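You operate a simulated robot arm through the tools that you are given. There is no shell and no other tool.

The job below is to be done with a simulated robot arm. You get a single attempt, and the scene is never put back.

TASK
The blue patch has set: take its weight off, unclamp it and chalk its slate.
Fine: stand the weight in the middle of the table; use the yellow chalk holder and stand it back in the small wooden holder. A coat counts when it lies all over at full strength: go over it till it gets no stronger.

It is judged by the outcome, as a careful person would: the job done as asked, and still so three seconds after it is handed in. It fails if anything else is knocked over, pushed out of place, dropped, spilled or broken.

THE ROBOT
A 6-joint arm with a two-finger gripper, fixed in place. Base frame: the origin is on the floor under the middle of its stand, x ahead of it, y to its left, z up; the work surface is at about z = 74. Units: cm, rad, N and s.
It reaches about 163.7 cm from its shoulder. Its first joint turns from -2.897 to 2.897 rad. Payload 3.43 kg.
Tool frame: the origin (TCP) lies between the finger pads and is the grasp point; the fingertips stand 2 cm ahead of it; z points along the fingers, y is the line along which they close. The gripper opens to 19 cm; its body begins 24.8 cm behind the TCP.
Orientation is told as [roll, pitch, yaw] about the base's x, y, z axes, in that order, counted from this pose: with the fingers straight down and closing along the base's y, the tool's x points along the base's -x, its y along +y and its z along -z.

THE INTERFACE
- The arm moves only by the tool move_arm. Its argument "steps" is a list that holds one entry, the list of rows, each a list of 7 numbers: the shift along the tool's x, y, z in cm, then the turn, a rotation vector about the tool's x, y, z in rad, then the opening in per cent of the stroke, from 0 (shut) to 100 (fully open). In form: [[[x, y, z, wx, wy, wz, fingers], ...]]. A call has 1 to 20 rows; each row shifts and turns the commanded pose from where the row before left it, along the tool's axes as they then stand. Each row takes 0.2 s and may step no farther than 5 cm and 0.15 rad from the row before; otherwise, or with a gripper value out of range, the whole call is refused. A pose out of reach is approached as far as the arm can. The call stops where the force on the tool passes 90 N (or 10 N more than at its start, if that is more) or the arm is blocked; 0.2 s more then pass. Each finger travels about 4.5 cm/s and halts on what it meets, pressing with about 36 N; the grip force reading is that of the motor and also rises with nothing between the fingers. The clock runs only during rows and for 0.2 s after the last one: add rows that do not move to give the fingers time. It gives the time, the measured TCP pose, the force on the tool (base axes), the opening and the grip force at its end, in the units of the frame above (readings bear some noise), with the torque about the TCP (base axes, N m) and any sound that the robot's microphone picked up.
- Cameras (640 x 400 px; columns grow to the right, rows downward): "scene" is fixed at [22, -65.09, 141.42]; the picture's right is [0.69, -0.72, 0.00], its down [-0.27, -0.26, -0.93] and it looks along [0.67, 0.64, -0.37] (base axes); focal length 311 px, centre (320, 200). "wrist" rides on the gripper at [7, -0.8, -28.8] in the tool frame; the picture's right is [0.12, 0.99, 0.00], its down [-0.96, 0.12, -0.25] and it looks along [-0.25, 0.03, 0.97] (tool axes); focal length 261 px, centre (320, 200). There is no depth. A picture from a camera that has moved, and an enlarged one, comes with that camera's place and axes in the base frame and with its lens.
- snapshot(camera): a new picture of that camera. No time passes.
- slide_trunk(by): slides the trunk up (or, below 0, down) by that many cm; the arm rides with it, the base frame stays. It gives what a move gives, with no picture.
- close_up(camera, box): a new picture of the part [left, top, right, bottom] of that camera's present view, enlarged. No time passes.
- finish_job(): hands the job in; it is judged then, once.

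Nothing tells you positions but the pictures and the camera data. Unless the task says otherwise, let go and move clear before handing in.

The tools are called after "Call:" by a JSON object that holds its "method" and its "body". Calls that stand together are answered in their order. move_arm: Moves the arm, as the interface text tells. Its arguments: {"type":"object","properties":{"steps":{"type":"array"}},"required":["steps"]} The other tools are called the same way: slide_trunk (by) moves the trunk up or down; snapshot (camera) takes a picture; close_up (camera, box) takes an enlarged picture of a part of a camera's view; finish_job () hands the job in.

At the start:

```text
t: 0.0
ee_pos: [63.5, 20.06, 111.1]
ee_rot: [0.001, -0.001, -0.001]
ft_force: [0.0, -0.6, -0.4]
moment: [-0.03, -0.01, -0.01]
width: 19.01
gripper_force: 0.1
trunk travel left (down, up): [-17.5, 6.5]
```

scene: 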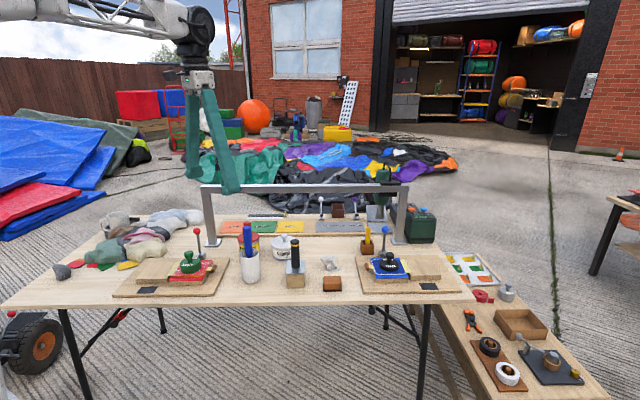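
wrist: 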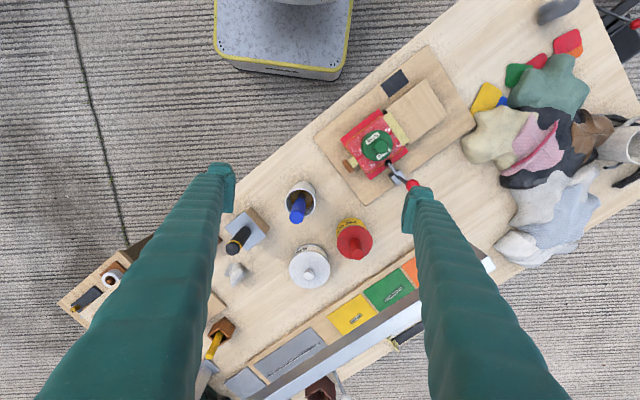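

I see a table with two clamped patches (a red one on the left, a blue one on the right), several tools in the middle, and a gantry bar behind them. I'll take close-ups to identify the details before moving.

Call:
{"method": "close_up", "body": {"camera": "scene", "box": [340, 210, 480, 300]}}

Call:
{"method": "close_up", "body": {"camera": "scene", "box": [220, 210, 360, 300]}}

Call:
{"method": "close_up", "body": {"camera": "scene", "box": [100, 210, 240, 300]}}

Call:
{"method": "close_up", "body": {"camera": "scene", "box": [190, 160, 450, 260]}}

Call:
{"method": "close_up", "body": {"camera": "wrist", "box": [180, 150, 420, 400]}}

Call:
{"method": "close_up", "body": {"camera": "wrist", "box": [300, 50, 500, 220]}}

```text
4.44 times, centred on (410, 255) of scene
camera zoom: at [22.0, -65.09, 141.42], right [0.69, -0.72, 0.0], down [-0.27, -0.26, -0.93], along [0.67, 0.64, -0.37], focal length 1383 px, centre (-80, -44)
```

zoom: 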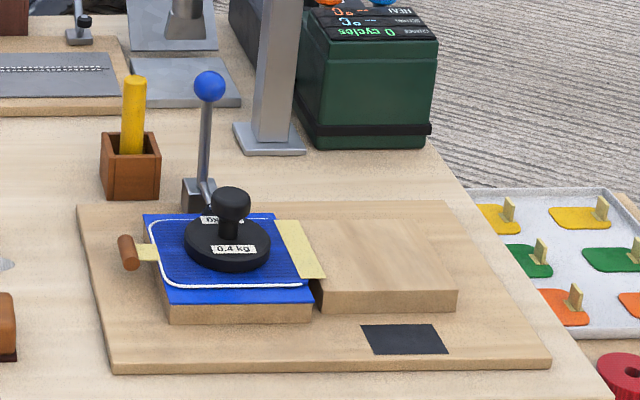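

```text
4.44 times, centred on (290, 255) of scene
camera zoom: at [22.0, -65.09, 141.42], right [0.69, -0.72, 0.0], down [-0.27, -0.26, -0.93], along [0.67, 0.64, -0.37], focal length 1383 px, centre (453, -44)
```

zoom: 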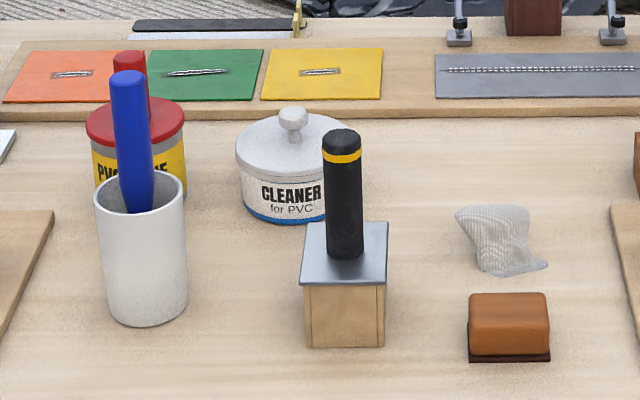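

```text
4.44 times, centred on (170, 255) of scene
camera zoom: at [22.0, -65.09, 141.42], right [0.69, -0.72, 0.0], down [-0.27, -0.26, -0.93], along [0.67, 0.64, -0.37], focal length 1383 px, centre (987, -44)
```

zoom: 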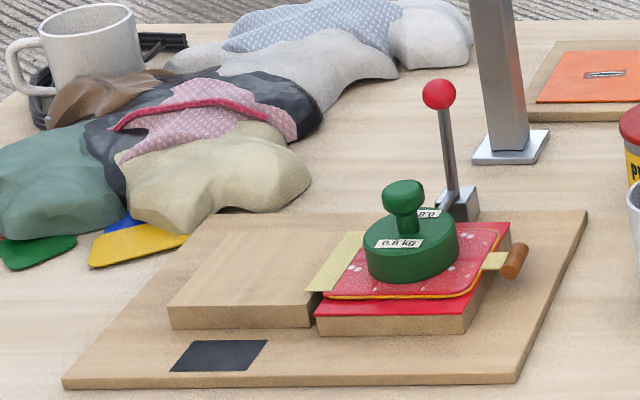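

```text
2.46 times, centred on (320, 210) of scene
camera zoom: at [22.0, -65.09, 141.42], right [0.69, -0.72, 0.0], down [-0.27, -0.26, -0.93], along [0.67, 0.64, -0.37], focal length 766 px, centre (320, 175)
```

zoom: 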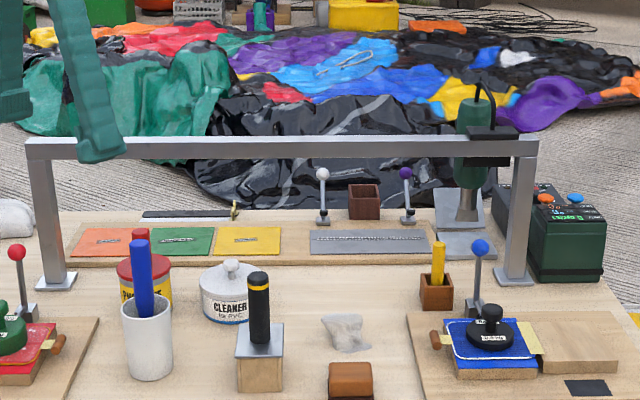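

```text
1.60 times, centred on (300, 275) of wrist
camera zoom: at [56.36, 19.21, 139.91], right [-0.12, 0.99, 0.0], down [0.96, 0.12, 0.25], along [0.25, 0.03, -0.97], focal length 417 px, centre (352, 80)
```

zoom: 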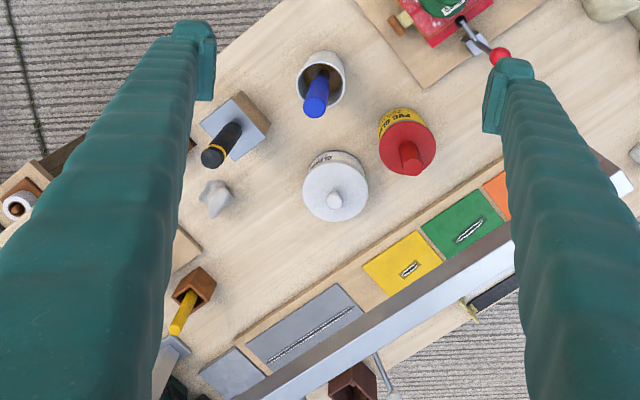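

```text
2.35 times, centred on (400, 135) of wrist
camera zoom: at [56.36, 19.21, 139.91], right [-0.12, 0.99, 0.0], down [0.96, 0.12, 0.25], along [0.25, 0.03, -0.97], focal length 613 px, centre (132, 353)
```

zoom: 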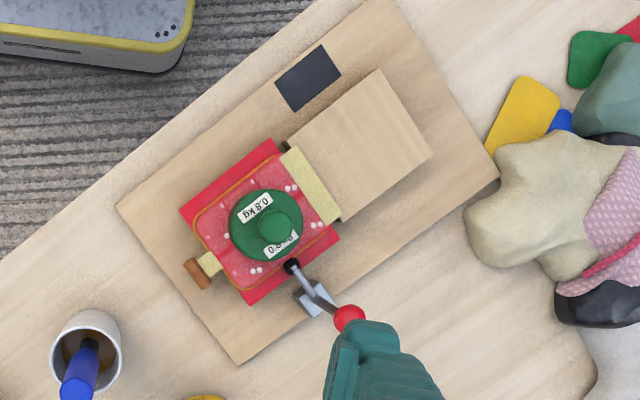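

The blue station sits at about (104, -19) at the right end of the table, which is turned about 45°. Its weight (black, 0.4 kg), its blue-balled clamp lever and its dark slate are all there. The yellow holder stands in a small wooden box behind it. I'll move the arm above it for a view from the wrist.

Call:
{"method": "move_arm", "body": {"steps": [[[-2.8, -3.9, 0, 0, 0, 0, 100], [-2.8, -3.9, 0, 0, 0, 0, 100], [-2.8, -3.9, 0, 0, 0, 0, 100], [-2.8, -3.9, 0, 0, 0, 0, 100], [-2.8, -3.9, 0, 0, 0, 0, 100], [-2.8, -3.9, 0, 0, 0, 0, 100], [-2.8, -3.9, 0, 0, 0, 0, 100], [-2.8, -3.9, 0, 0, 0, 0, 100], [-2.8, -3.9, 0, 0, 0, 0, 100], [-2.8, -3.9, 0, 0, 0, 0, 100], [0, 0, 0, 0, 0, 0, 100], [0, 0, 0, 0, 0, 0, 100]]]}}

Call:
{"method": "snapshot", "body": {"camera": "wrist"}}

Call:
{"method": "snapshot", "body": {"camera": "scene"}}

```text
t: 2.6
ee_pos: [91.59, -18.84, 111.3]
ee_rot: [0.001, 0.0, -0.001]
ft_force: [-0.3, 0.6, -0.2]
moment: [0.01, 0.04, -0.02]
width: 19.0
gripper_force: 0.1
trunk travel left (down, up): [-17.5, 6.5]
```

```text
taken
camera wrist: at [84.54, -19.59, 140.09], right [-0.12, 0.99, 0.0], down [0.96, 0.12, 0.25], along [0.25, 0.03, -0.97], focal length 261 px, centre (320, 200)
```

wrist: 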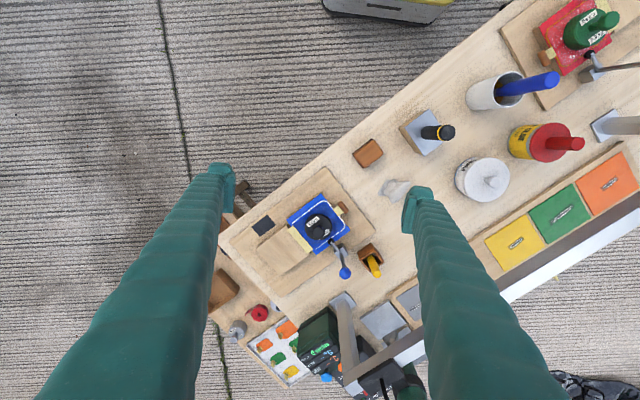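

```text
taken
```

scene: 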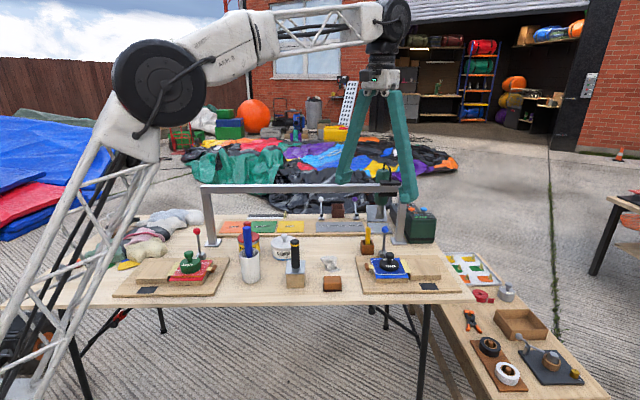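

The wrist camera now sees the blue station between the fingers. I'll enlarge that part of the view.

Call:
{"method": "close_up", "body": {"camera": "wrist", "box": [230, 170, 400, 300]}}

Call:
{"method": "close_up", "body": {"camera": "wrist", "box": [300, 195, 390, 285]}}

Call:
{"method": "close_up", "body": {"camera": "scene", "box": [350, 220, 410, 280]}}

Call:
{"method": "close_up", "body": {"camera": "scene", "box": [350, 220, 450, 300]}}

```text
3.08 times, centred on (315, 235) of wrist
camera zoom: at [84.54, -19.59, 140.09], right [-0.12, 0.99, 0.0], down [0.96, 0.12, 0.25], along [0.25, 0.03, -0.97], focal length 802 px, centre (335, 92)
```

zoom: 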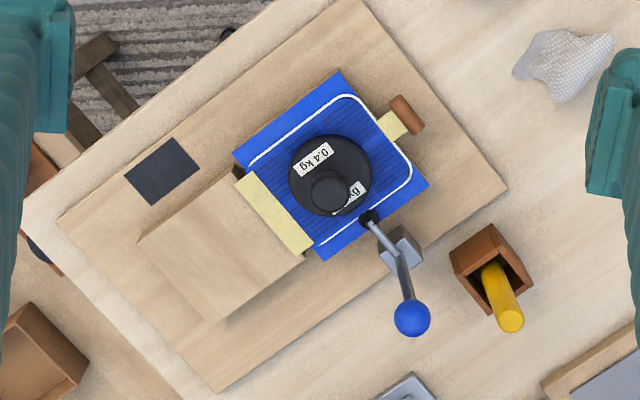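

```text
4.44 times, centred on (345, 240) of wrist
camera zoom: at [84.54, -19.59, 140.09], right [-0.12, 0.99, 0.0], down [0.96, 0.12, 0.25], along [0.25, 0.03, -0.97], focal length 1158 px, centre (209, 22)
```

zoom: 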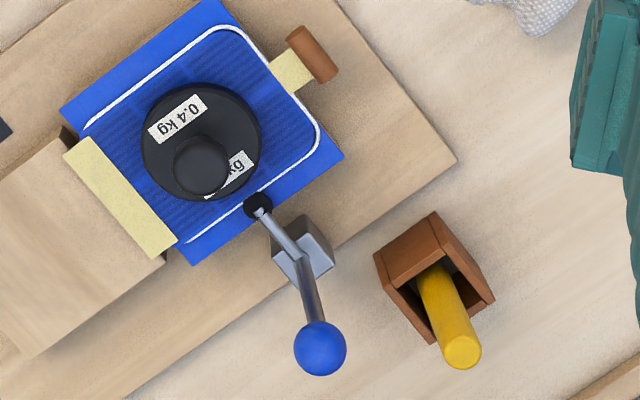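

```text
6.67 times, centred on (380, 250) of scene
camera zoom: at [22.0, -65.09, 141.42], right [0.69, -0.72, 0.0], down [-0.27, -0.26, -0.93], along [0.67, 0.64, -0.37], focal length 2074 px, centre (-80, -133)
```

zoom: 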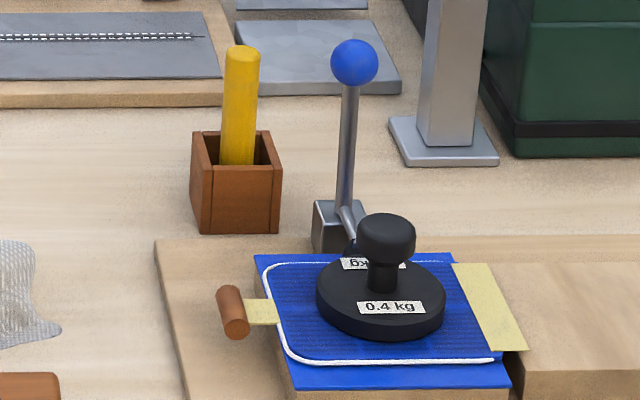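

```text
5.00 times, centred on (400, 260) of scene
camera zoom: at [22.0, -65.09, 141.42], right [0.69, -0.72, 0.0], down [-0.27, -0.26, -0.93], along [0.67, 0.64, -0.37], focal length 1556 px, centre (-80, -100)
```

zoom: 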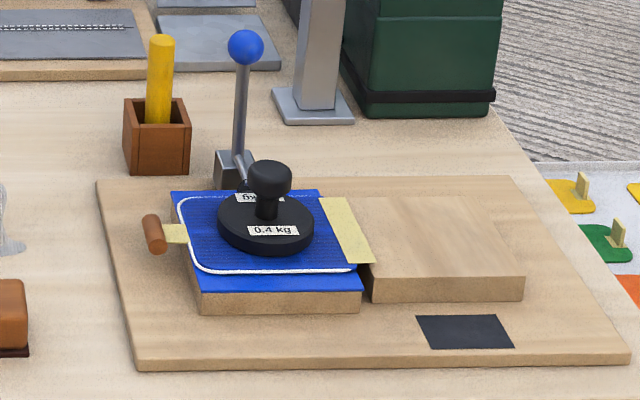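

The clamp post and its upright lever stand at about (114, -10.5) with the ball at z≈88. The weight's knob is at about (107, -17.4, 83) and the yellow holder at about (114.5, -2.9). Before lifting anything I'll survey the middle of the table from above for a free spot for the weight.

Call:
{"method": "move_arm", "body": {"steps": [[[1.8, 4.5, 0, 0, 0, 0, 100], [1.8, 4.5, 0, 0, 0, 0, 100], [1.8, 4.5, 0, 0, 0, 0, 100], [1.8, 4.5, 0, 0, 0, 0, 100], [1.8, 4.5, 0, 0, 0, 0, 100], [1.8, 4.5, 0, 0, 0, 0, 100], [1.8, 4.5, 0, 0, 0, 0, 100], [1.8, 4.5, 0, 0, 0, 0, 100], [0, 0, 0, 0, 0, 0, 100], [0, 0, 0, 0, 0, 0, 100]]]}}

Call:
{"method": "snapshot", "body": {"camera": "wrist"}}

Call:
{"method": "close_up", "body": {"camera": "wrist", "box": [230, 130, 410, 260]}}

```text
t: 4.8
ee_pos: [77.22, 17.31, 111.13]
ee_rot: [0.0, 0.0, 0.001]
ft_force: [-0.2, -0.7, 0.6]
moment: [-0.01, 0.01, 0.01]
width: 19.03
gripper_force: 0.1
trunk travel left (down, up): [-17.5, 6.5]
```

```text
taken
camera wrist: at [70.12, 16.47, 139.91], right [-0.12, 0.99, 0.0], down [0.96, 0.12, 0.25], along [0.25, 0.03, -0.97], focal length 261 px, centre (320, 200)
```

wrist: 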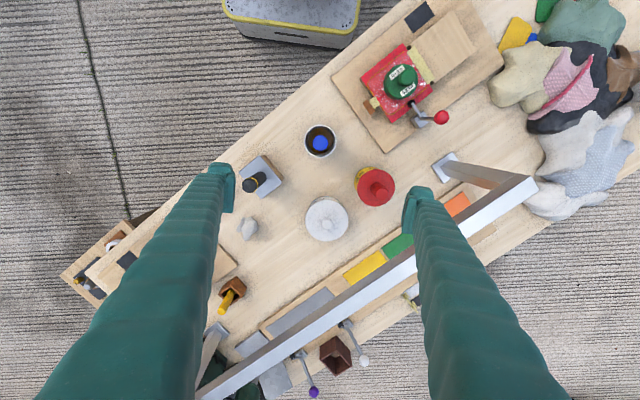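

```text
3.08 times, centred on (320, 195) of wrist
camera zoom: at [70.12, 16.47, 139.91], right [-0.12, 0.99, 0.0], down [0.96, 0.12, 0.25], along [0.25, 0.03, -0.97], focal length 802 px, centre (320, 215)
```

zoom: 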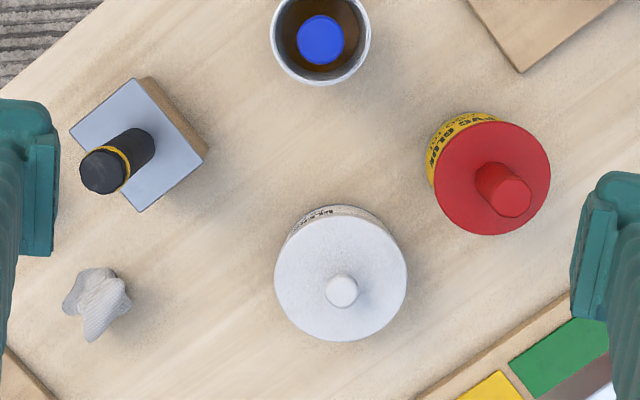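

The free patches lie between the white cup, the red glue can and the cleaner pot. I'll check the table's extent in the scene view so I can locate its middle.

Call:
{"method": "snapshot", "body": {"camera": "scene"}}

Call:
{"method": "close_up", "body": {"camera": "scene", "box": [0, 190, 240, 340]}}

Call:
{"method": "close_up", "body": {"camera": "scene", "box": [380, 180, 540, 330]}}

Call:
{"method": "close_up", "body": {"camera": "wrist", "box": [340, 0, 640, 240]}}

```text
taken
```

scene: 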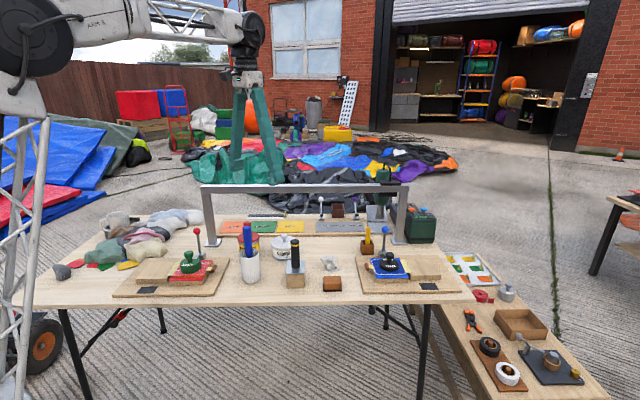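

```text
2.67 times, centred on (120, 265) of scene
camera zoom: at [22.0, -65.09, 141.42], right [0.69, -0.72, 0.0], down [-0.27, -0.26, -0.93], along [0.67, 0.64, -0.37], focal length 830 px, centre (853, 27)
```

zoom: 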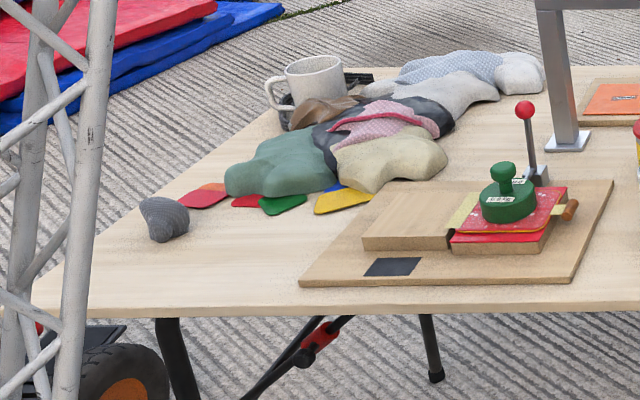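

```text
2.67 times, centred on (460, 255) of scene
camera zoom: at [22.0, -65.09, 141.42], right [0.69, -0.72, 0.0], down [-0.27, -0.26, -0.93], along [0.67, 0.64, -0.37], focal length 830 px, centre (-53, 53)
```

zoom: 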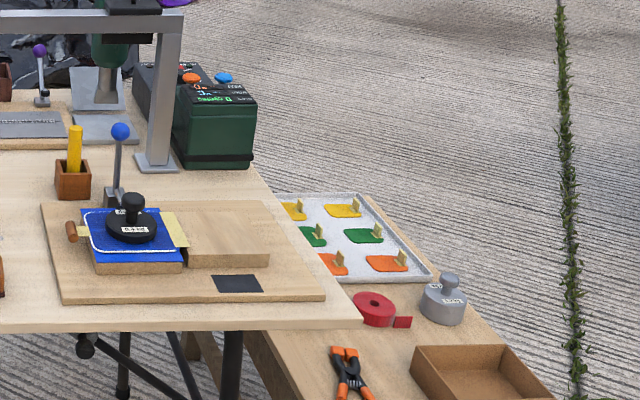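

```text
1.67 times, centred on (490, 120) of wrist
camera zoom: at [70.12, 16.47, 139.91], right [-0.12, 0.99, 0.0], down [0.96, 0.12, 0.25], along [0.25, 0.03, -0.97], focal length 434 px, centre (37, 333)
```

zoom: 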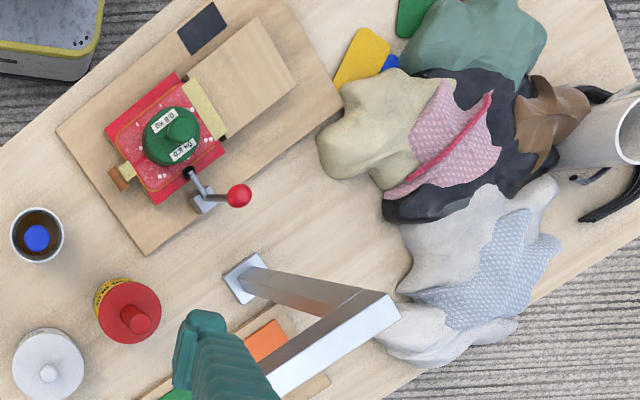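

The table centre is about (88, 32), where the red can stands, so a free spot just in front of it is what I'll use. I'll check the gripper fingers' size in the scene view and the spot's surroundings in more detail.

Call:
{"method": "close_up", "body": {"camera": "scene", "box": [200, 60, 320, 210]}}

Call:
{"method": "close_up", "body": {"camera": "wrist", "box": [180, 150, 260, 240]}}

Call:
{"method": "close_up", "body": {"camera": "scene", "box": [230, 215, 340, 300]}}

```text
2.67 times, centred on (260, 135) of scene
camera zoom: at [22.0, -65.09, 141.42], right [0.69, -0.72, 0.0], down [-0.27, -0.26, -0.93], along [0.67, 0.64, -0.37], focal length 830 px, centre (480, 373)
```

zoom: 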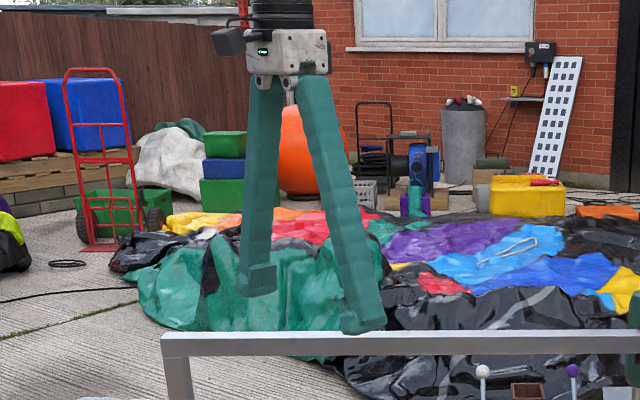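

```text
4.44 times, centred on (220, 195) of wrist
camera zoom: at [70.12, 16.47, 139.91], right [-0.12, 0.99, 0.0], down [0.96, 0.12, 0.25], along [0.25, 0.03, -0.97], focal length 1158 px, centre (764, 222)
```

zoom: 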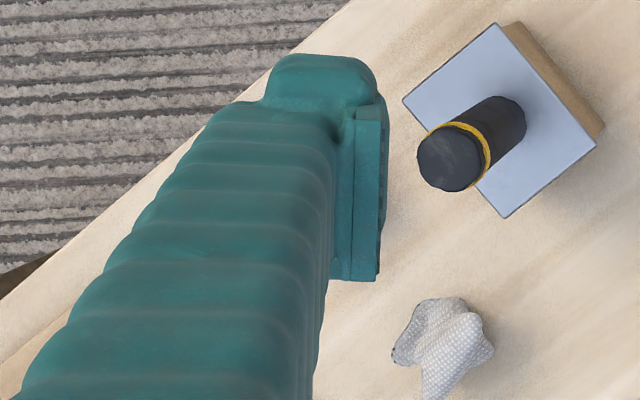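

```text
4.71 times, centred on (285, 258) of scene
camera zoom: at [22.0, -65.09, 141.42], right [0.69, -0.72, 0.0], down [-0.27, -0.26, -0.93], along [0.67, 0.64, -0.37], focal length 1464 px, centre (485, -71)
```

zoom: 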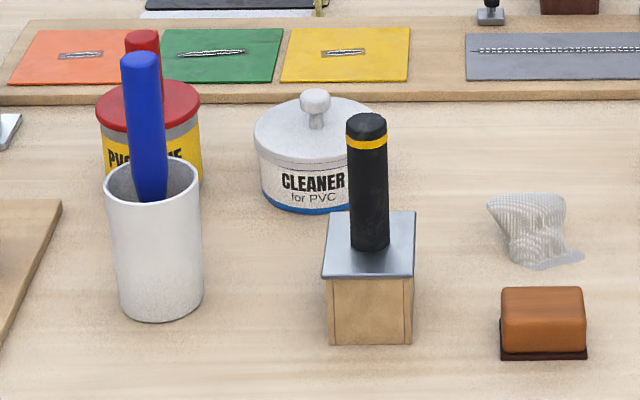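

I'll turn the gripper 45° so its fingers close along the table's long axis, then carry it over the blue weight with the fingers partly closed.

Call:
{"method": "move_arm", "body": {"steps": [[[0, 0, 0, 0, 0, -0.131, 100], [0, 0, 0, 0, 0, -0.131, 100], [0, 0, 0, 0, 0, -0.131, 100], [0, 0, 0, 0, 0, -0.131, 100], [0, 0, 0, 0, 0, -0.131, 100], [0, 0, 0, 0, 0, -0.131, 100], [0.346, -4.56, 0, 0, 0, 0, 60], [0.346, -4.56, 0, 0, 0, 0, 60], [0.346, -4.56, 0, 0, 0, 0, 60], [0.346, -4.56, 0, 0, 0, 0, 60], [0.346, -4.56, 0, 0, 0, 0, 60], [0.346, -4.56, 0, 0, 0, 0, 60], [0.346, -4.56, 0, 0, 0, 0, 60], [0.346, -4.56, 0, 0, 0, 0, 60], [0.346, -4.56, 0, 0, 0, 0, 60], [0.346, -4.56, 0, 0, 0, 0, 60], [0, 0, 0, 0, 0, 0, 60], [0, 0, 0, 0, 0, 0, 60]]]}}

Call:
{"method": "snapshot", "body": {"camera": "wrist"}}

Call:
{"method": "snapshot", "body": {"camera": "scene"}}

```text
t: 8.6
ee_pos: [104.1, -17.1, 109.32]
ee_rot: [-0.002, -0.002, 0.787]
ft_force: [0.7, 0.1, -0.6]
moment: [0.01, 0.01, -0.01]
width: 11.4
gripper_force: 0.0
out of reach, approached as far as the arm can: row 15, 16
trunk travel left (down, up): [-17.5, 6.5]
```

```text
taken
camera wrist: at [99.64, -22.58, 137.94], right [-0.79, 0.62, 0.0], down [0.6, 0.76, 0.25], along [0.15, 0.19, -0.97], focal length 261 px, centre (320, 200)
```

wrist: 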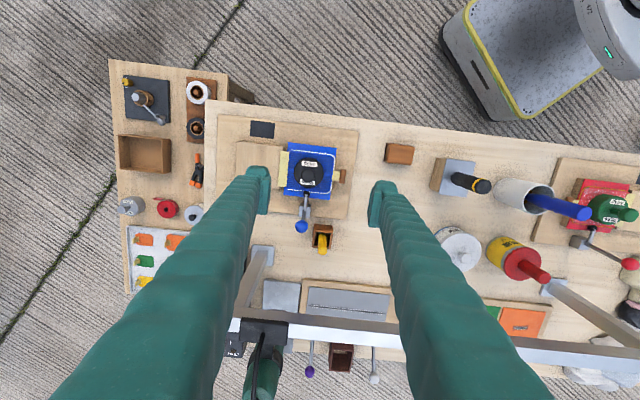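

```text
taken
```

scene: 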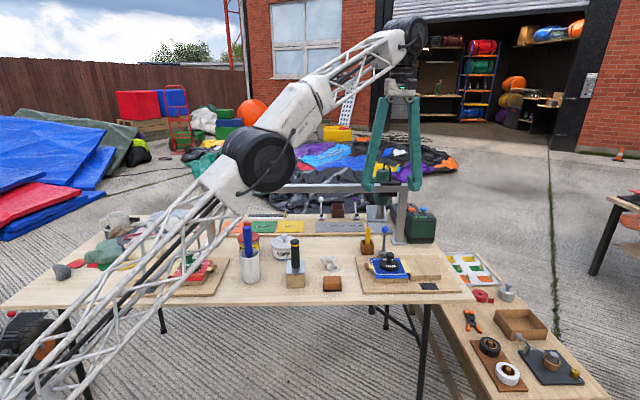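

The arm hit its reach limit at this height, so I'll lower it, since lower poses should be reachable, and check where it settles.

Call:
{"method": "move_arm", "body": {"steps": [[[0, 0, 3, 0, 0, 0, 50], [0, 0, 3, 0, 0, 0, 50], [0, 0, 3, 0, 0, 0, 50], [0, 0, 3, 0, 0, 0, 50], [0, 0, 0, 0, 0, 0, 50], [0, 0, 0, 0, 0, 0, 50]]]}}

Call:
{"method": "snapshot", "body": {"camera": "wrist"}}

```text
t: 10.0
ee_pos: [104.04, -17.19, 97.31]
ee_rot: [0.0, -0.001, 0.788]
ft_force: [-0.2, 0.9, -0.1]
moment: [0.03, 0.02, -0.02]
width: 9.52
gripper_force: 0.1
trunk travel left (down, up): [-17.5, 6.5]
```

```text
taken
camera wrist: at [99.71, -22.68, 126.07], right [-0.79, 0.62, 0.0], down [0.6, 0.76, 0.25], along [0.15, 0.19, -0.97], focal length 261 px, centre (320, 200)
```

wrist: 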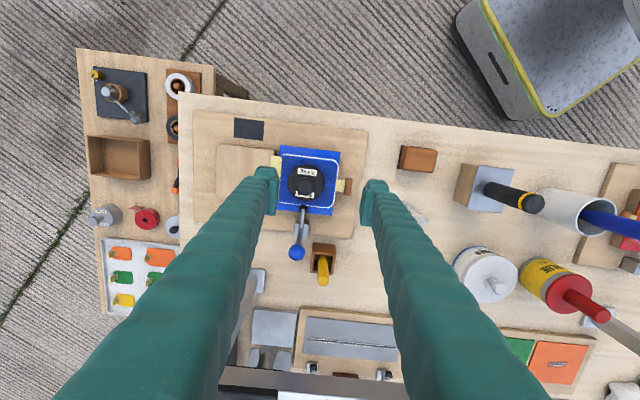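

The commanded pose now matches the measured one at (104.0, -17.2, 97.3). I'll enlarge the station for a precise fix on the weight, ball and holder.

Call:
{"method": "close_up", "body": {"camera": "wrist", "box": [270, 120, 370, 290]}}

Call:
{"method": "close_up", "body": {"camera": "wrist", "box": [190, 100, 370, 240]}}

Call:
{"method": "close_up", "body": {"camera": "scene", "box": [350, 140, 450, 300]}}

```text
2.35 times, centred on (320, 205) of wrist
camera zoom: at [99.71, -22.68, 126.07], right [-0.79, 0.62, 0.0], down [0.6, 0.76, 0.25], along [0.15, 0.19, -0.97], focal length 613 px, centre (320, 188)
```

zoom: 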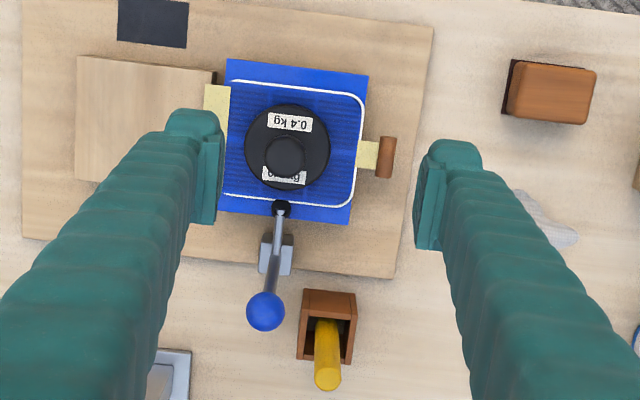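

```text
2.86 times, centred on (280, 170) of wrist
camera zoom: at [99.71, -22.68, 126.07], right [-0.79, 0.62, 0.0], down [0.6, 0.76, 0.25], along [0.15, 0.19, -0.97], focal length 745 px, centre (434, 286)
```

zoom: 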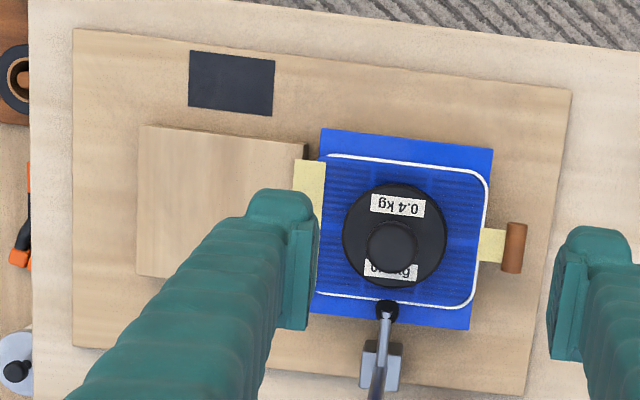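

```text
2.50 times, centred on (400, 220) of scene
camera zoom: at [22.0, -65.09, 141.42], right [0.69, -0.72, 0.0], down [-0.27, -0.26, -0.93], along [0.67, 0.64, -0.37], focal length 778 px, centre (120, 150)
```

zoom: 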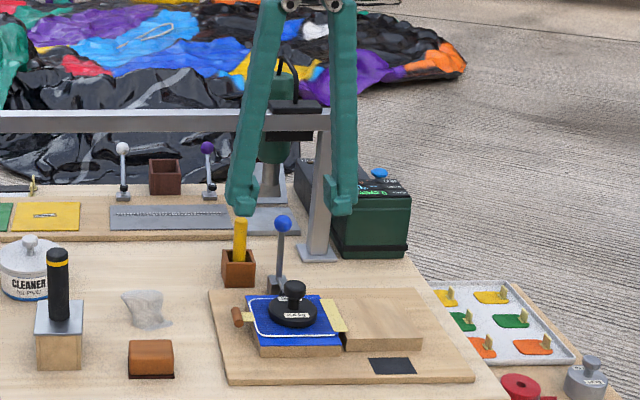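

Both wrist views put the weight's axis at about (107.0, -17.35) with its knob top near z≈83. I'll line up over it and descend to z≈84 with the fingers 9.5 cm open.

Call:
{"method": "move_arm", "body": {"steps": [[[-0.5, -0.55, 1, 0, 0, 0, 50], [-0.5, -0.55, 1, 0, 0, 0, 50], [-0.5, -0.55, 1, 0, 0, 0, 50], [-0.48, -0.55, 1, 0, 0, 0, 50], [0, 0, 2, 0, 0, 0, 50], [0, 0, 2, 0, 0, 0, 50], [0, 0, 2, 0, 0, 0, 50], [0, 0, 2, 0, 0, 0, 50], [0, 0, 1, 0, 0, 0, 50], [0, 0, 0, 0, 0, 0, 50]]]}}

Call:
{"method": "snapshot", "body": {"camera": "wrist"}}

Call:
{"method": "close_up", "body": {"camera": "scene", "box": [350, 180, 450, 300]}}

```text
t: 12.2
ee_pos: [107.03, -17.18, 84.18]
ee_rot: [0.001, 0.001, 0.787]
ft_force: [-0.8, 0.0, -0.5]
moment: [-0.02, 0.04, 0.0]
width: 9.51
gripper_force: 0.0
trunk travel left (down, up): [-17.5, 6.5]
```

```text
taken
camera wrist: at [102.56, -22.83, 112.97], right [-0.79, 0.62, 0.0], down [0.6, 0.76, 0.25], along [0.15, 0.19, -0.97], focal length 261 px, centre (320, 200)
```

wrist: 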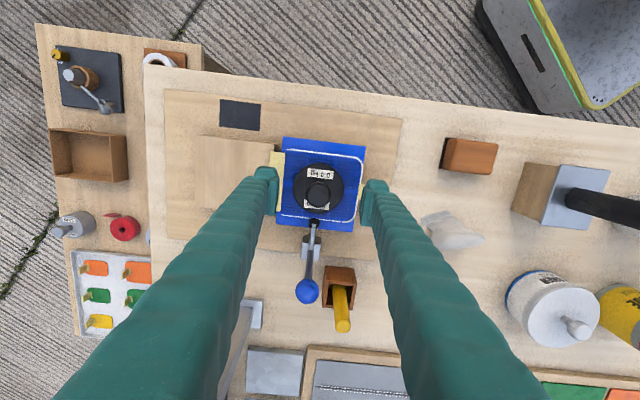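

```text
3.33 times, centred on (400, 240) of scene
camera zoom: at [22.0, -65.09, 141.42], right [0.69, -0.72, 0.0], down [-0.27, -0.26, -0.93], along [0.67, 0.64, -0.37], focal length 1037 px, centre (53, 67)
```

zoom: 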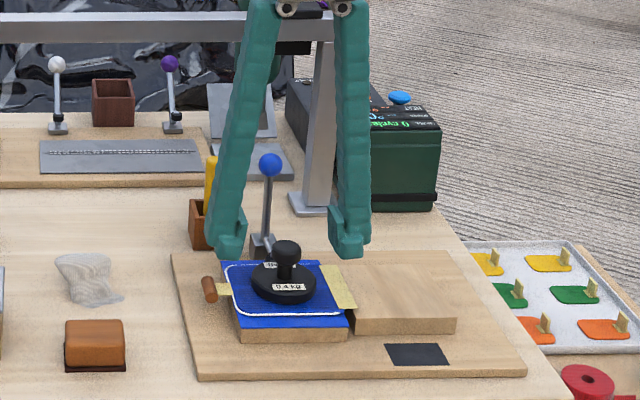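

The knob is centred between the pads, and its top is about 1 cm above the fingertips. I'll go down 1.4 cm more and close on it.

Call:
{"method": "move_arm", "body": {"steps": [[[0, 0.1, 0.7, 0, 0, 0, 50], [0, 0, 0.7, 0, 0, 0, 50], [0, 0, 0, 0, 0, 0, 50]]]}}

Call:
{"method": "close_up", "body": {"camera": "scene", "box": [350, 200, 430, 280]}}

```text
t: 13.0
ee_pos: [106.81, -17.23, 82.76]
ee_rot: [0.0, -0.001, 0.787]
ft_force: [0.5, -1.1, 0.5]
moment: [-0.01, 0.0, -0.03]
width: 9.5
gripper_force: 0.0
trunk travel left (down, up): [-17.5, 6.5]
```

```text
5.00 times, centred on (390, 240) of scene
camera zoom: at [22.0, -65.09, 141.42], right [0.69, -0.72, 0.0], down [-0.27, -0.26, -0.93], along [0.67, 0.64, -0.37], focal length 1556 px, centre (-30, 0)
```

zoom: 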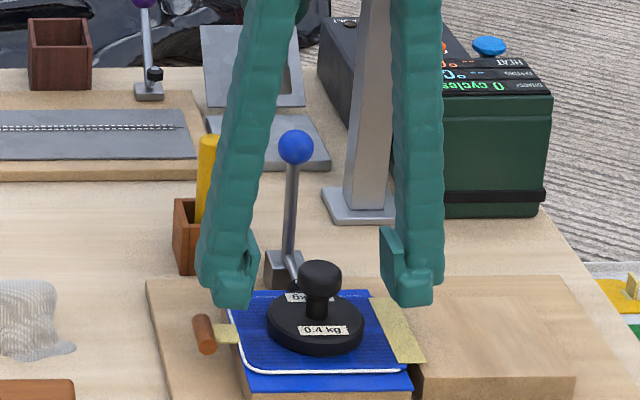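

The pads flank the knob symmetrically. Closing now.

Call:
{"method": "move_arm", "body": {"steps": [[[0, 0, 0, 0, 0, 0, 30], [0, 0, 0, 0, 0, 0, 20], [0, 0, 0, 0, 0, 0, 10], [0, 0, 0, 0, 0, 0, 5], [0, 0, 0, 0, 0, 0, 5], [0, 0, 0, 0, 0, 0, 5], [0, 0, 0, 0, 0, 0, 5]]]}}

Call:
{"method": "close_up", "body": {"camera": "scene", "box": [350, 200, 430, 280]}}

Call:
{"method": "snapshot", "body": {"camera": "wrist"}}

```text
t: 14.6
ee_pos: [106.8, -17.34, 82.79]
ee_rot: [-0.002, -0.001, 0.788]
ft_force: [0.2, -1.4, -1.2]
moment: [0.04, -0.01, -0.01]
width: 2.94
gripper_force: 35.9
trunk travel left (down, up): [-17.5, 6.5]
```

```text
5.00 times, centred on (390, 240) of scene
camera zoom: at [22.0, -65.09, 141.42], right [0.69, -0.72, 0.0], down [-0.27, -0.26, -0.93], along [0.67, 0.64, -0.37], focal length 1556 px, centre (-30, 0)
```

zoom: 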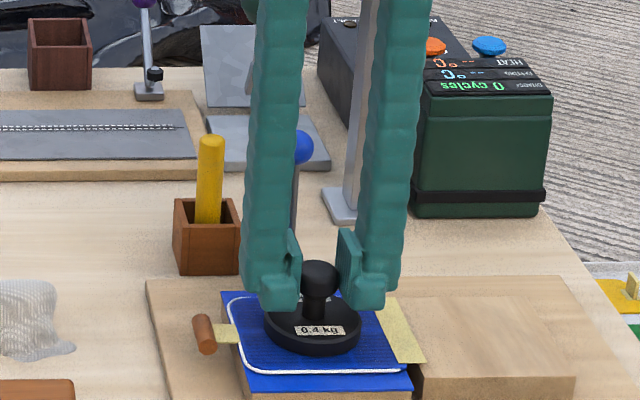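

```text
taken
camera wrist: at [102.45, -22.9, 111.58], right [-0.79, 0.62, 0.0], down [0.6, 0.76, 0.25], along [0.15, 0.19, -0.97], focal length 261 px, centre (320, 200)
```

wrist: 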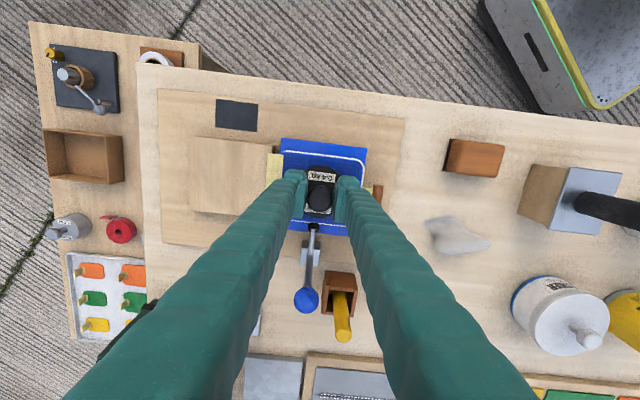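

The knob is gripped at 2.94 cm. I'll lift straight up and then back off toward the robot.

Call:
{"method": "move_arm", "body": {"steps": [[[0, 0, -0.5, 0, 0, 0, 5], [0, 0, -1, 0, 0, 0, 5], [0, 0, -2, 0, 0, 0, 5], [0, 0, -3, 0, 0, 0, 5], [0, 0, -3, 0, 0, 0, 5], [0.5, 1.0, -3, 0, 0, 0, 5], [1, 2.0, -3, 0, 0, 0, 5], [1, 2, -2.7, 0, 0, 0, 5], [0, 0, 0, 0, 0, 0, 5]]]}}

Call:
{"method": "snapshot", "body": {"camera": "scene"}}

Call:
{"method": "snapshot", "body": {"camera": "wrist"}}

```text
t: 16.6
ee_pos: [101.65, -15.45, 100.95]
ee_rot: [-0.001, 0.0, 0.788]
ft_force: [-0.5, 0.6, -3.9]
moment: [-0.03, -0.04, -0.02]
width: 2.94
gripper_force: 35.7
trunk travel left (down, up): [-17.5, 6.5]
```

```text
taken
```

scene: 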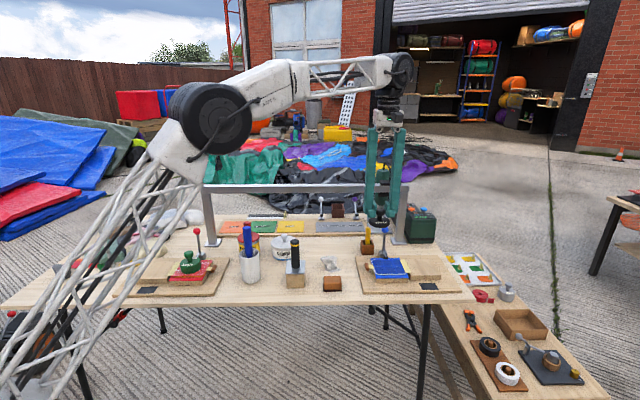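

```text
taken
camera wrist: at [97.21, -21.0, 129.72], right [-0.79, 0.62, 0.0], down [0.6, 0.76, 0.25], along [0.15, 0.19, -0.97], focal length 261 px, centre (320, 200)
```

wrist: 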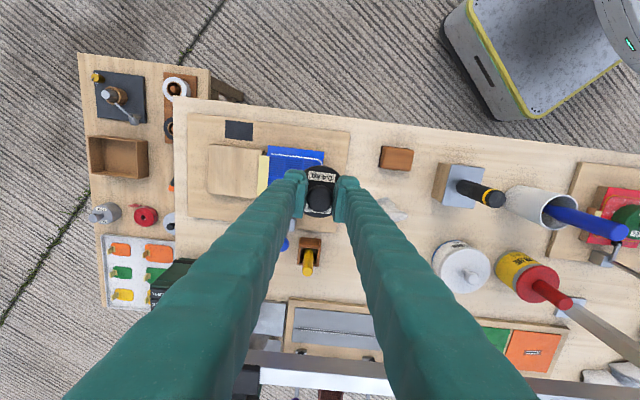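

The weight is held (about 3.9 N) and the patch stayed put. I'll look closely at how the weight hangs below the fingertips so I can judge the set-down height.

Call:
{"method": "close_up", "body": {"camera": "scene", "box": [350, 180, 430, 240]}}

Call:
{"method": "close_up", "body": {"camera": "scene", "box": [350, 225, 450, 300]}}

Call:
{"method": "close_up", "body": {"camera": "wrist", "box": [260, 130, 380, 230]}}

```text
6.67 times, centred on (390, 210) of scene
camera zoom: at [22.0, -65.09, 141.42], right [0.69, -0.72, 0.0], down [-0.27, -0.26, -0.93], along [0.67, 0.64, -0.37], focal length 2074 px, centre (-147, 133)
```

zoom: 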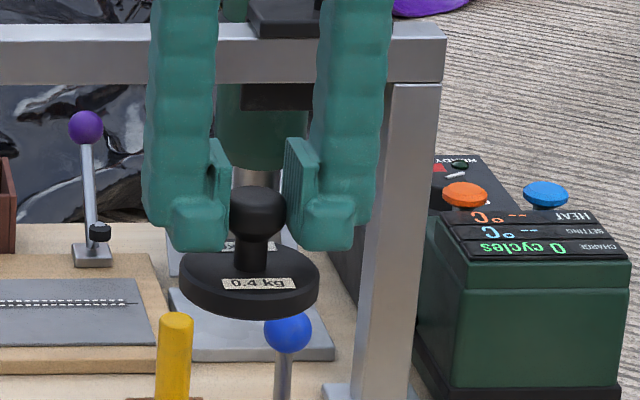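

```text
5.33 times, centred on (400, 262) of scene
camera zoom: at [22.0, -65.09, 141.42], right [0.69, -0.72, 0.0], down [-0.27, -0.26, -0.93], along [0.67, 0.64, -0.37], focal length 1660 px, centre (-107, -133)
```

zoom: 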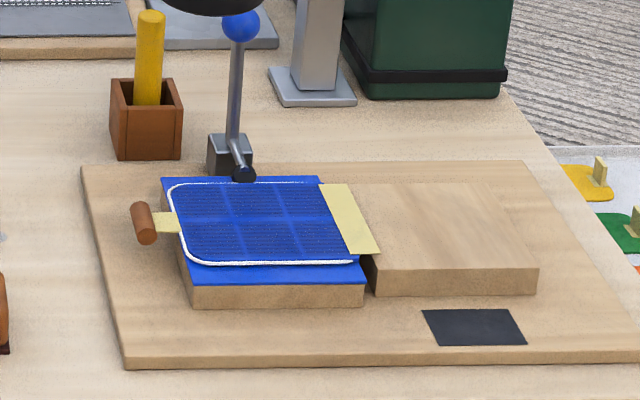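

```text
4.00 times, centred on (320, 180) of wrist
camera zoom: at [97.21, -21.0, 129.72], right [-0.79, 0.62, 0.0], down [0.6, 0.76, 0.25], along [0.15, 0.19, -0.97], focal length 1043 px, centre (320, 280)
```

zoom: 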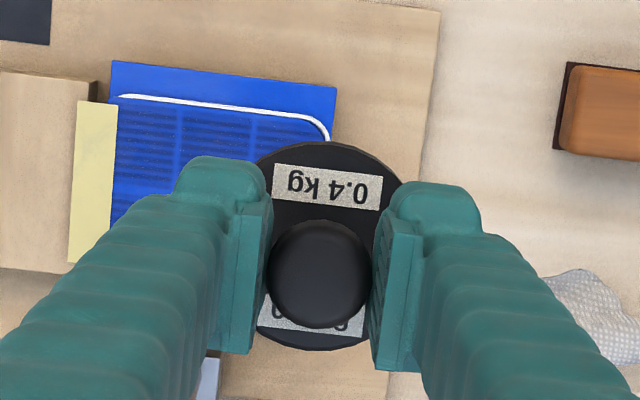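

The weight's underside hangs about 4.5 cm below the grasp point. I'll carry it at z≈103 to above the free spot at about (81.8, 14.9).

Call:
{"method": "move_arm", "body": {"steps": [[[0, 0, -2, 0, 0, 0, 5], [-0.93, 4.44, 0, 0, 0, 0, 5], [-0.93, 4.44, 0, 0, 0, 0, 5], [-0.93, 4.44, 0, 0, 0, 0, 5], [-0.93, 4.44, 0, 0, 0, 0, 5], [-0.93, 4.44, 0, 0, 0, 0, 5], [-0.93, 4.44, 0, 0, 0, 0, 5], [-0.93, 4.44, 0, 0, 0, 0, 5], [-0.93, 4.44, 0, 0, 0, 0, 5], [0, 0, 0, 0, 0, 0, 5], [0, 0, 0, 0, 0, 0, 5]]]}}

Call:
{"method": "snapshot", "body": {"camera": "scene"}}

Call:
{"method": "snapshot", "body": {"camera": "wrist"}}

Call:
{"method": "close_up", "body": {"camera": "wrist", "box": [220, 120, 420, 260]}}

```text
t: 19.0
ee_pos: [81.7, 14.89, 102.82]
ee_rot: [-0.001, 0.0, 0.787]
ft_force: [0.5, -0.2, -4.6]
moment: [-0.02, 0.0, -0.03]
width: 2.92
gripper_force: 36.1
trunk travel left (down, up): [-17.5, 6.5]
```

```text
taken
```

scene: 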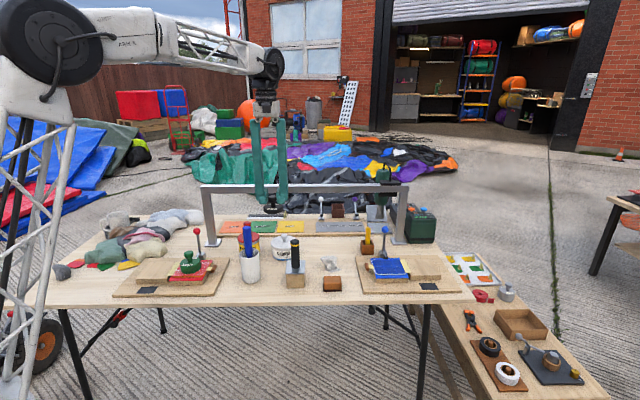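

```text
taken
camera wrist: at [77.35, 9.34, 131.55], right [-0.79, 0.62, 0.0], down [0.6, 0.76, 0.25], along [0.15, 0.19, -0.97], focal length 261 px, centre (320, 200)
```

wrist: 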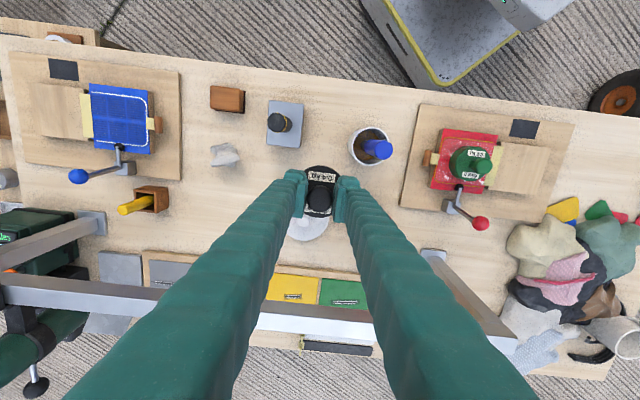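

```text
2.86 times, centred on (320, 190) of wrist
camera zoom: at [77.35, 9.34, 131.55], right [-0.79, 0.62, 0.0], down [0.6, 0.76, 0.25], along [0.15, 0.19, -0.97], focal length 745 px, centre (320, 229)
```

zoom: 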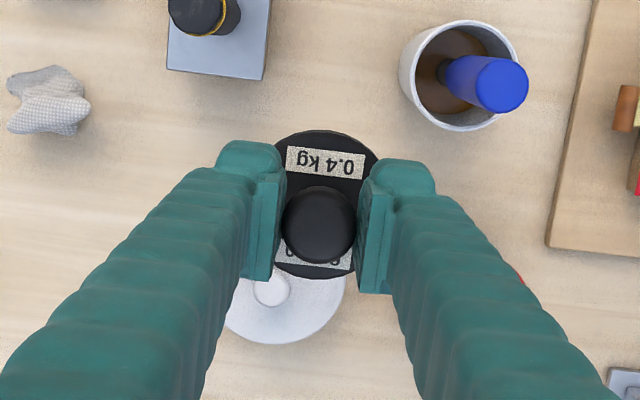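

The spot is clear by more than 1 cm all round: cup to one side, cleaner behind, tool block to the other side. I'll descend to just above the table and look again.

Call:
{"method": "move_arm", "body": {"steps": [[[-0.2, -0.3, 2, 0, 0, 0, 5], [0, 0, 3, 0, 0, 0, 5], [0, 0, 3, 0, 0, 0, 5], [0, 0, 3, 0, 0, 0, 5], [0, 0, 3, 0, 0, 0, 5], [0, 0, 3, 0, 0, 0, 5], [0, 0, 2, 0, 0, 0, 5], [0, 0, 1.5, 0, 0, 0, 5], [0, 0, 0, 0, 0, 0, 5]]]}}

Call:
{"method": "close_up", "body": {"camera": "scene", "box": [220, 190, 340, 300]}}

Call:
{"method": "snapshot", "body": {"camera": "wrist"}}

```text
t: 21.0
ee_pos: [82.02, 14.78, 82.33]
ee_rot: [0.001, -0.001, 0.786]
ft_force: [1.4, 0.2, -4.0]
moment: [0.02, 0.01, -0.02]
width: 2.91
gripper_force: 36.3
trunk travel left (down, up): [-17.5, 6.5]
```

```text
3.64 times, centred on (280, 245) of scene
camera zoom: at [22.0, -65.09, 141.42], right [0.69, -0.72, 0.0], down [-0.27, -0.26, -0.93], along [0.67, 0.64, -0.37], focal length 1132 px, centre (466, 36)
```

zoom: 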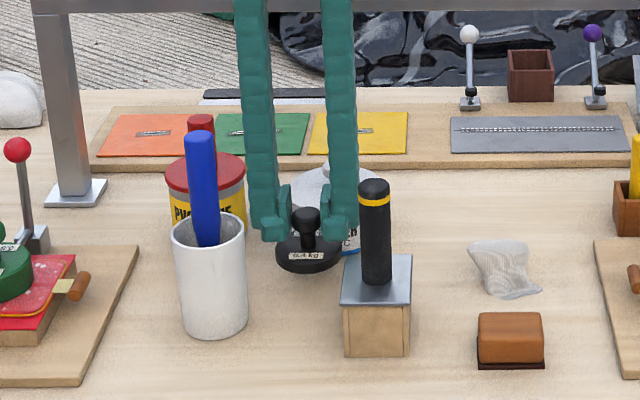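

```text
taken
camera wrist: at [77.61, 9.28, 111.14], right [-0.79, 0.62, 0.0], down [0.6, 0.76, 0.25], along [0.15, 0.19, -0.97], focal length 261 px, centre (320, 200)
```

wrist: 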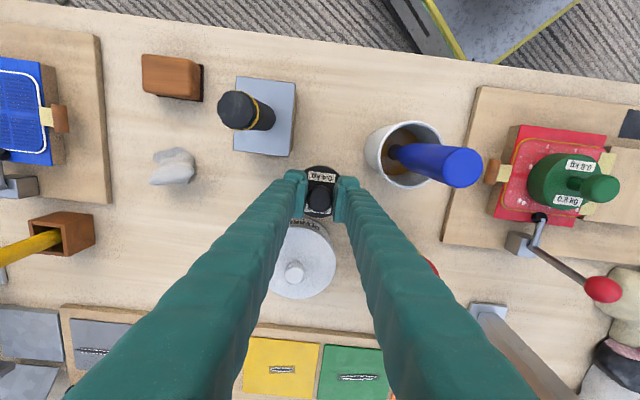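

Clearances look good. I'll lower in small increments, watching the force.

Call:
{"method": "move_arm", "body": {"steps": [[[0, 0, 0.8, 0, 0, 0, 5], [0, 0, 0.7, 0, 0, 0, 5], [0, 0, 0, 0, 0, 0, 5]]]}}

Call:
{"method": "move_arm", "body": {"steps": [[[0, 0, 0.4, 0, 0, 0, 5], [0, 0, 0.3, 0, 0, 0, 5], [0, 0, 0, 0, 0, 0, 5]]]}}

Call:
{"method": "close_up", "body": {"camera": "scene", "box": [220, 190, 340, 300]}}

Call:
{"method": "close_up", "body": {"camera": "scene", "box": [280, 230, 330, 270]}}

```text
t: 21.8
ee_pos: [82.01, 14.82, 80.9]
ee_rot: [0.002, -0.001, 0.787]
ft_force: [-0.4, 0.2, -3.7]
moment: [0.01, 0.01, -0.02]
width: 2.93
gripper_force: 36.0
trunk travel left (down, up): [-17.5, 6.5]
```

```text
t: 22.6
ee_pos: [82.11, 14.68, 80.33]
ee_rot: [-0.001, -0.001, 0.786]
ft_force: [-0.6, 0.4, -3.6]
moment: [-0.01, 0.0, -0.02]
width: 2.92
gripper_force: 35.9
trunk travel left (down, up): [-17.5, 6.5]
```

```text
3.64 times, centred on (280, 245) of scene
camera zoom: at [22.0, -65.09, 141.42], right [0.69, -0.72, 0.0], down [-0.27, -0.26, -0.93], along [0.67, 0.64, -0.37], focal length 1132 px, centre (466, 36)
```

zoom: 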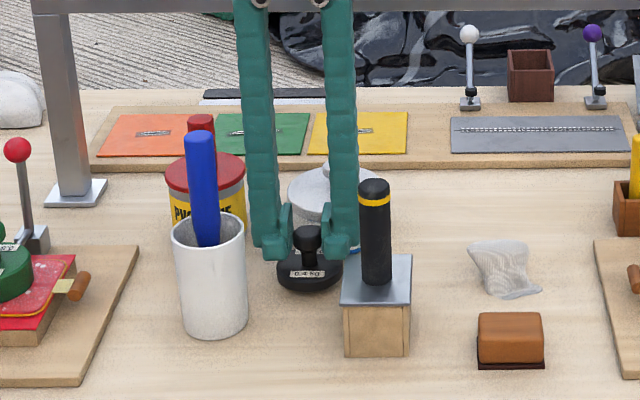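

```text
10.00 times, centred on (305, 250) of scene
camera zoom: at [22.0, -65.09, 141.42], right [0.69, -0.72, 0.0], down [-0.27, -0.26, -0.93], along [0.67, 0.64, -0.37], focal length 3112 px, centre (470, -300)
```

zoom: 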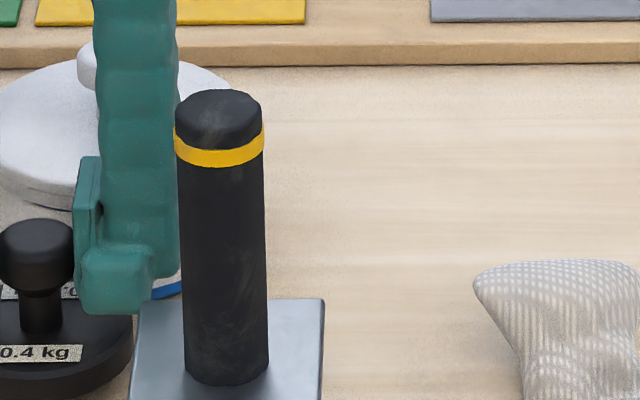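

Not touching yet. I'll go on down in finer steps.

Call:
{"method": "move_arm", "body": {"steps": [[[0, 0, 0.3, 0, 0, 0, 5], [0, 0, 0.2, 0, 0, 0, 5], [0, 0, 0, 0, 0, 0, 5]]]}}

Call:
{"method": "move_arm", "body": {"steps": [[[0, 0, 0.2, 0, 0, 0, 5], [0, 0, 0.2, 0, 0, 0, 5], [0, 0, 0, 0, 0, 0, 5]]]}}

Call:
{"method": "close_up", "body": {"camera": "scene", "box": [260, 220, 320, 280]}}

```text
t: 23.4
ee_pos: [82.01, 14.84, 79.85]
ee_rot: [0.001, 0.0, 0.787]
ft_force: [0.5, -0.3, -3.7]
moment: [-0.01, 0.0, 0.02]
width: 2.91
gripper_force: 35.7
trunk travel left (down, up): [-17.5, 6.5]
```

```text
t: 24.2
ee_pos: [82.0, 14.81, 79.42]
ee_rot: [-0.001, -0.001, 0.787]
ft_force: [0.5, 0.8, -3.0]
moment: [-0.04, 0.01, 0.0]
width: 2.91
gripper_force: 35.8
trunk travel left (down, up): [-17.5, 6.5]
```

```text
6.67 times, centred on (290, 250) of scene
camera zoom: at [22.0, -65.09, 141.42], right [0.69, -0.72, 0.0], down [-0.27, -0.26, -0.93], along [0.67, 0.64, -0.37], focal length 2074 px, centre (520, -133)
```

zoom: 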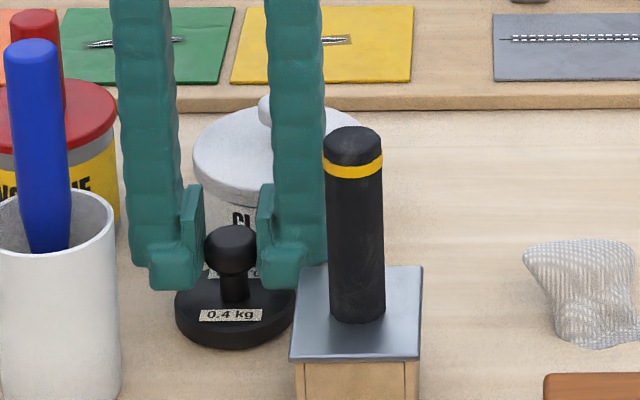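

Nearly down. I'll use 0.15–0.2 cm steps until the load comes off.

Call:
{"method": "move_arm", "body": {"steps": [[[0, 0, 0.2, 0, 0, 0, 5], [0, 0, 0, 0, 0, 0, 5]]]}}

Call:
{"method": "move_arm", "body": {"steps": [[[0, 0, 0.2, 0, 0, 0, 5], [0, 0, 0, 0, 0, 0, 5]]]}}

Call:
{"method": "move_arm", "body": {"steps": [[[0, 0, 0.2, 0, 0, 0, 5], [0, 0, 0, 0, 0, 0, 5]]]}}

```text
t: 24.8
ee_pos: [81.97, 14.95, 79.18]
ee_rot: [0.001, 0.001, 0.788]
ft_force: [0.2, -0.2, -3.8]
moment: [-0.03, 0.0, 0.02]
width: 2.88
gripper_force: 35.8
trunk travel left (down, up): [-17.5, 6.5]
```

```text
t: 25.4
ee_pos: [82.05, 14.77, 78.92]
ee_rot: [0.001, -0.001, 0.785]
ft_force: [-0.3, 0.4, -1.9]
moment: [0.05, -0.04, 0.0]
width: 2.89
gripper_force: 36.4
trunk travel left (down, up): [-17.5, 6.5]
```

```text
t: 26.0
ee_pos: [82.15, 14.84, 79.1]
ee_rot: [-0.003, -0.003, 0.786]
ft_force: [-2.3, -0.2, 21.8]
moment: [-0.27, 0.3, 0.0]
width: 2.9
gripper_force: 36.2
trunk travel left (down, up): [-17.5, 6.5]
```

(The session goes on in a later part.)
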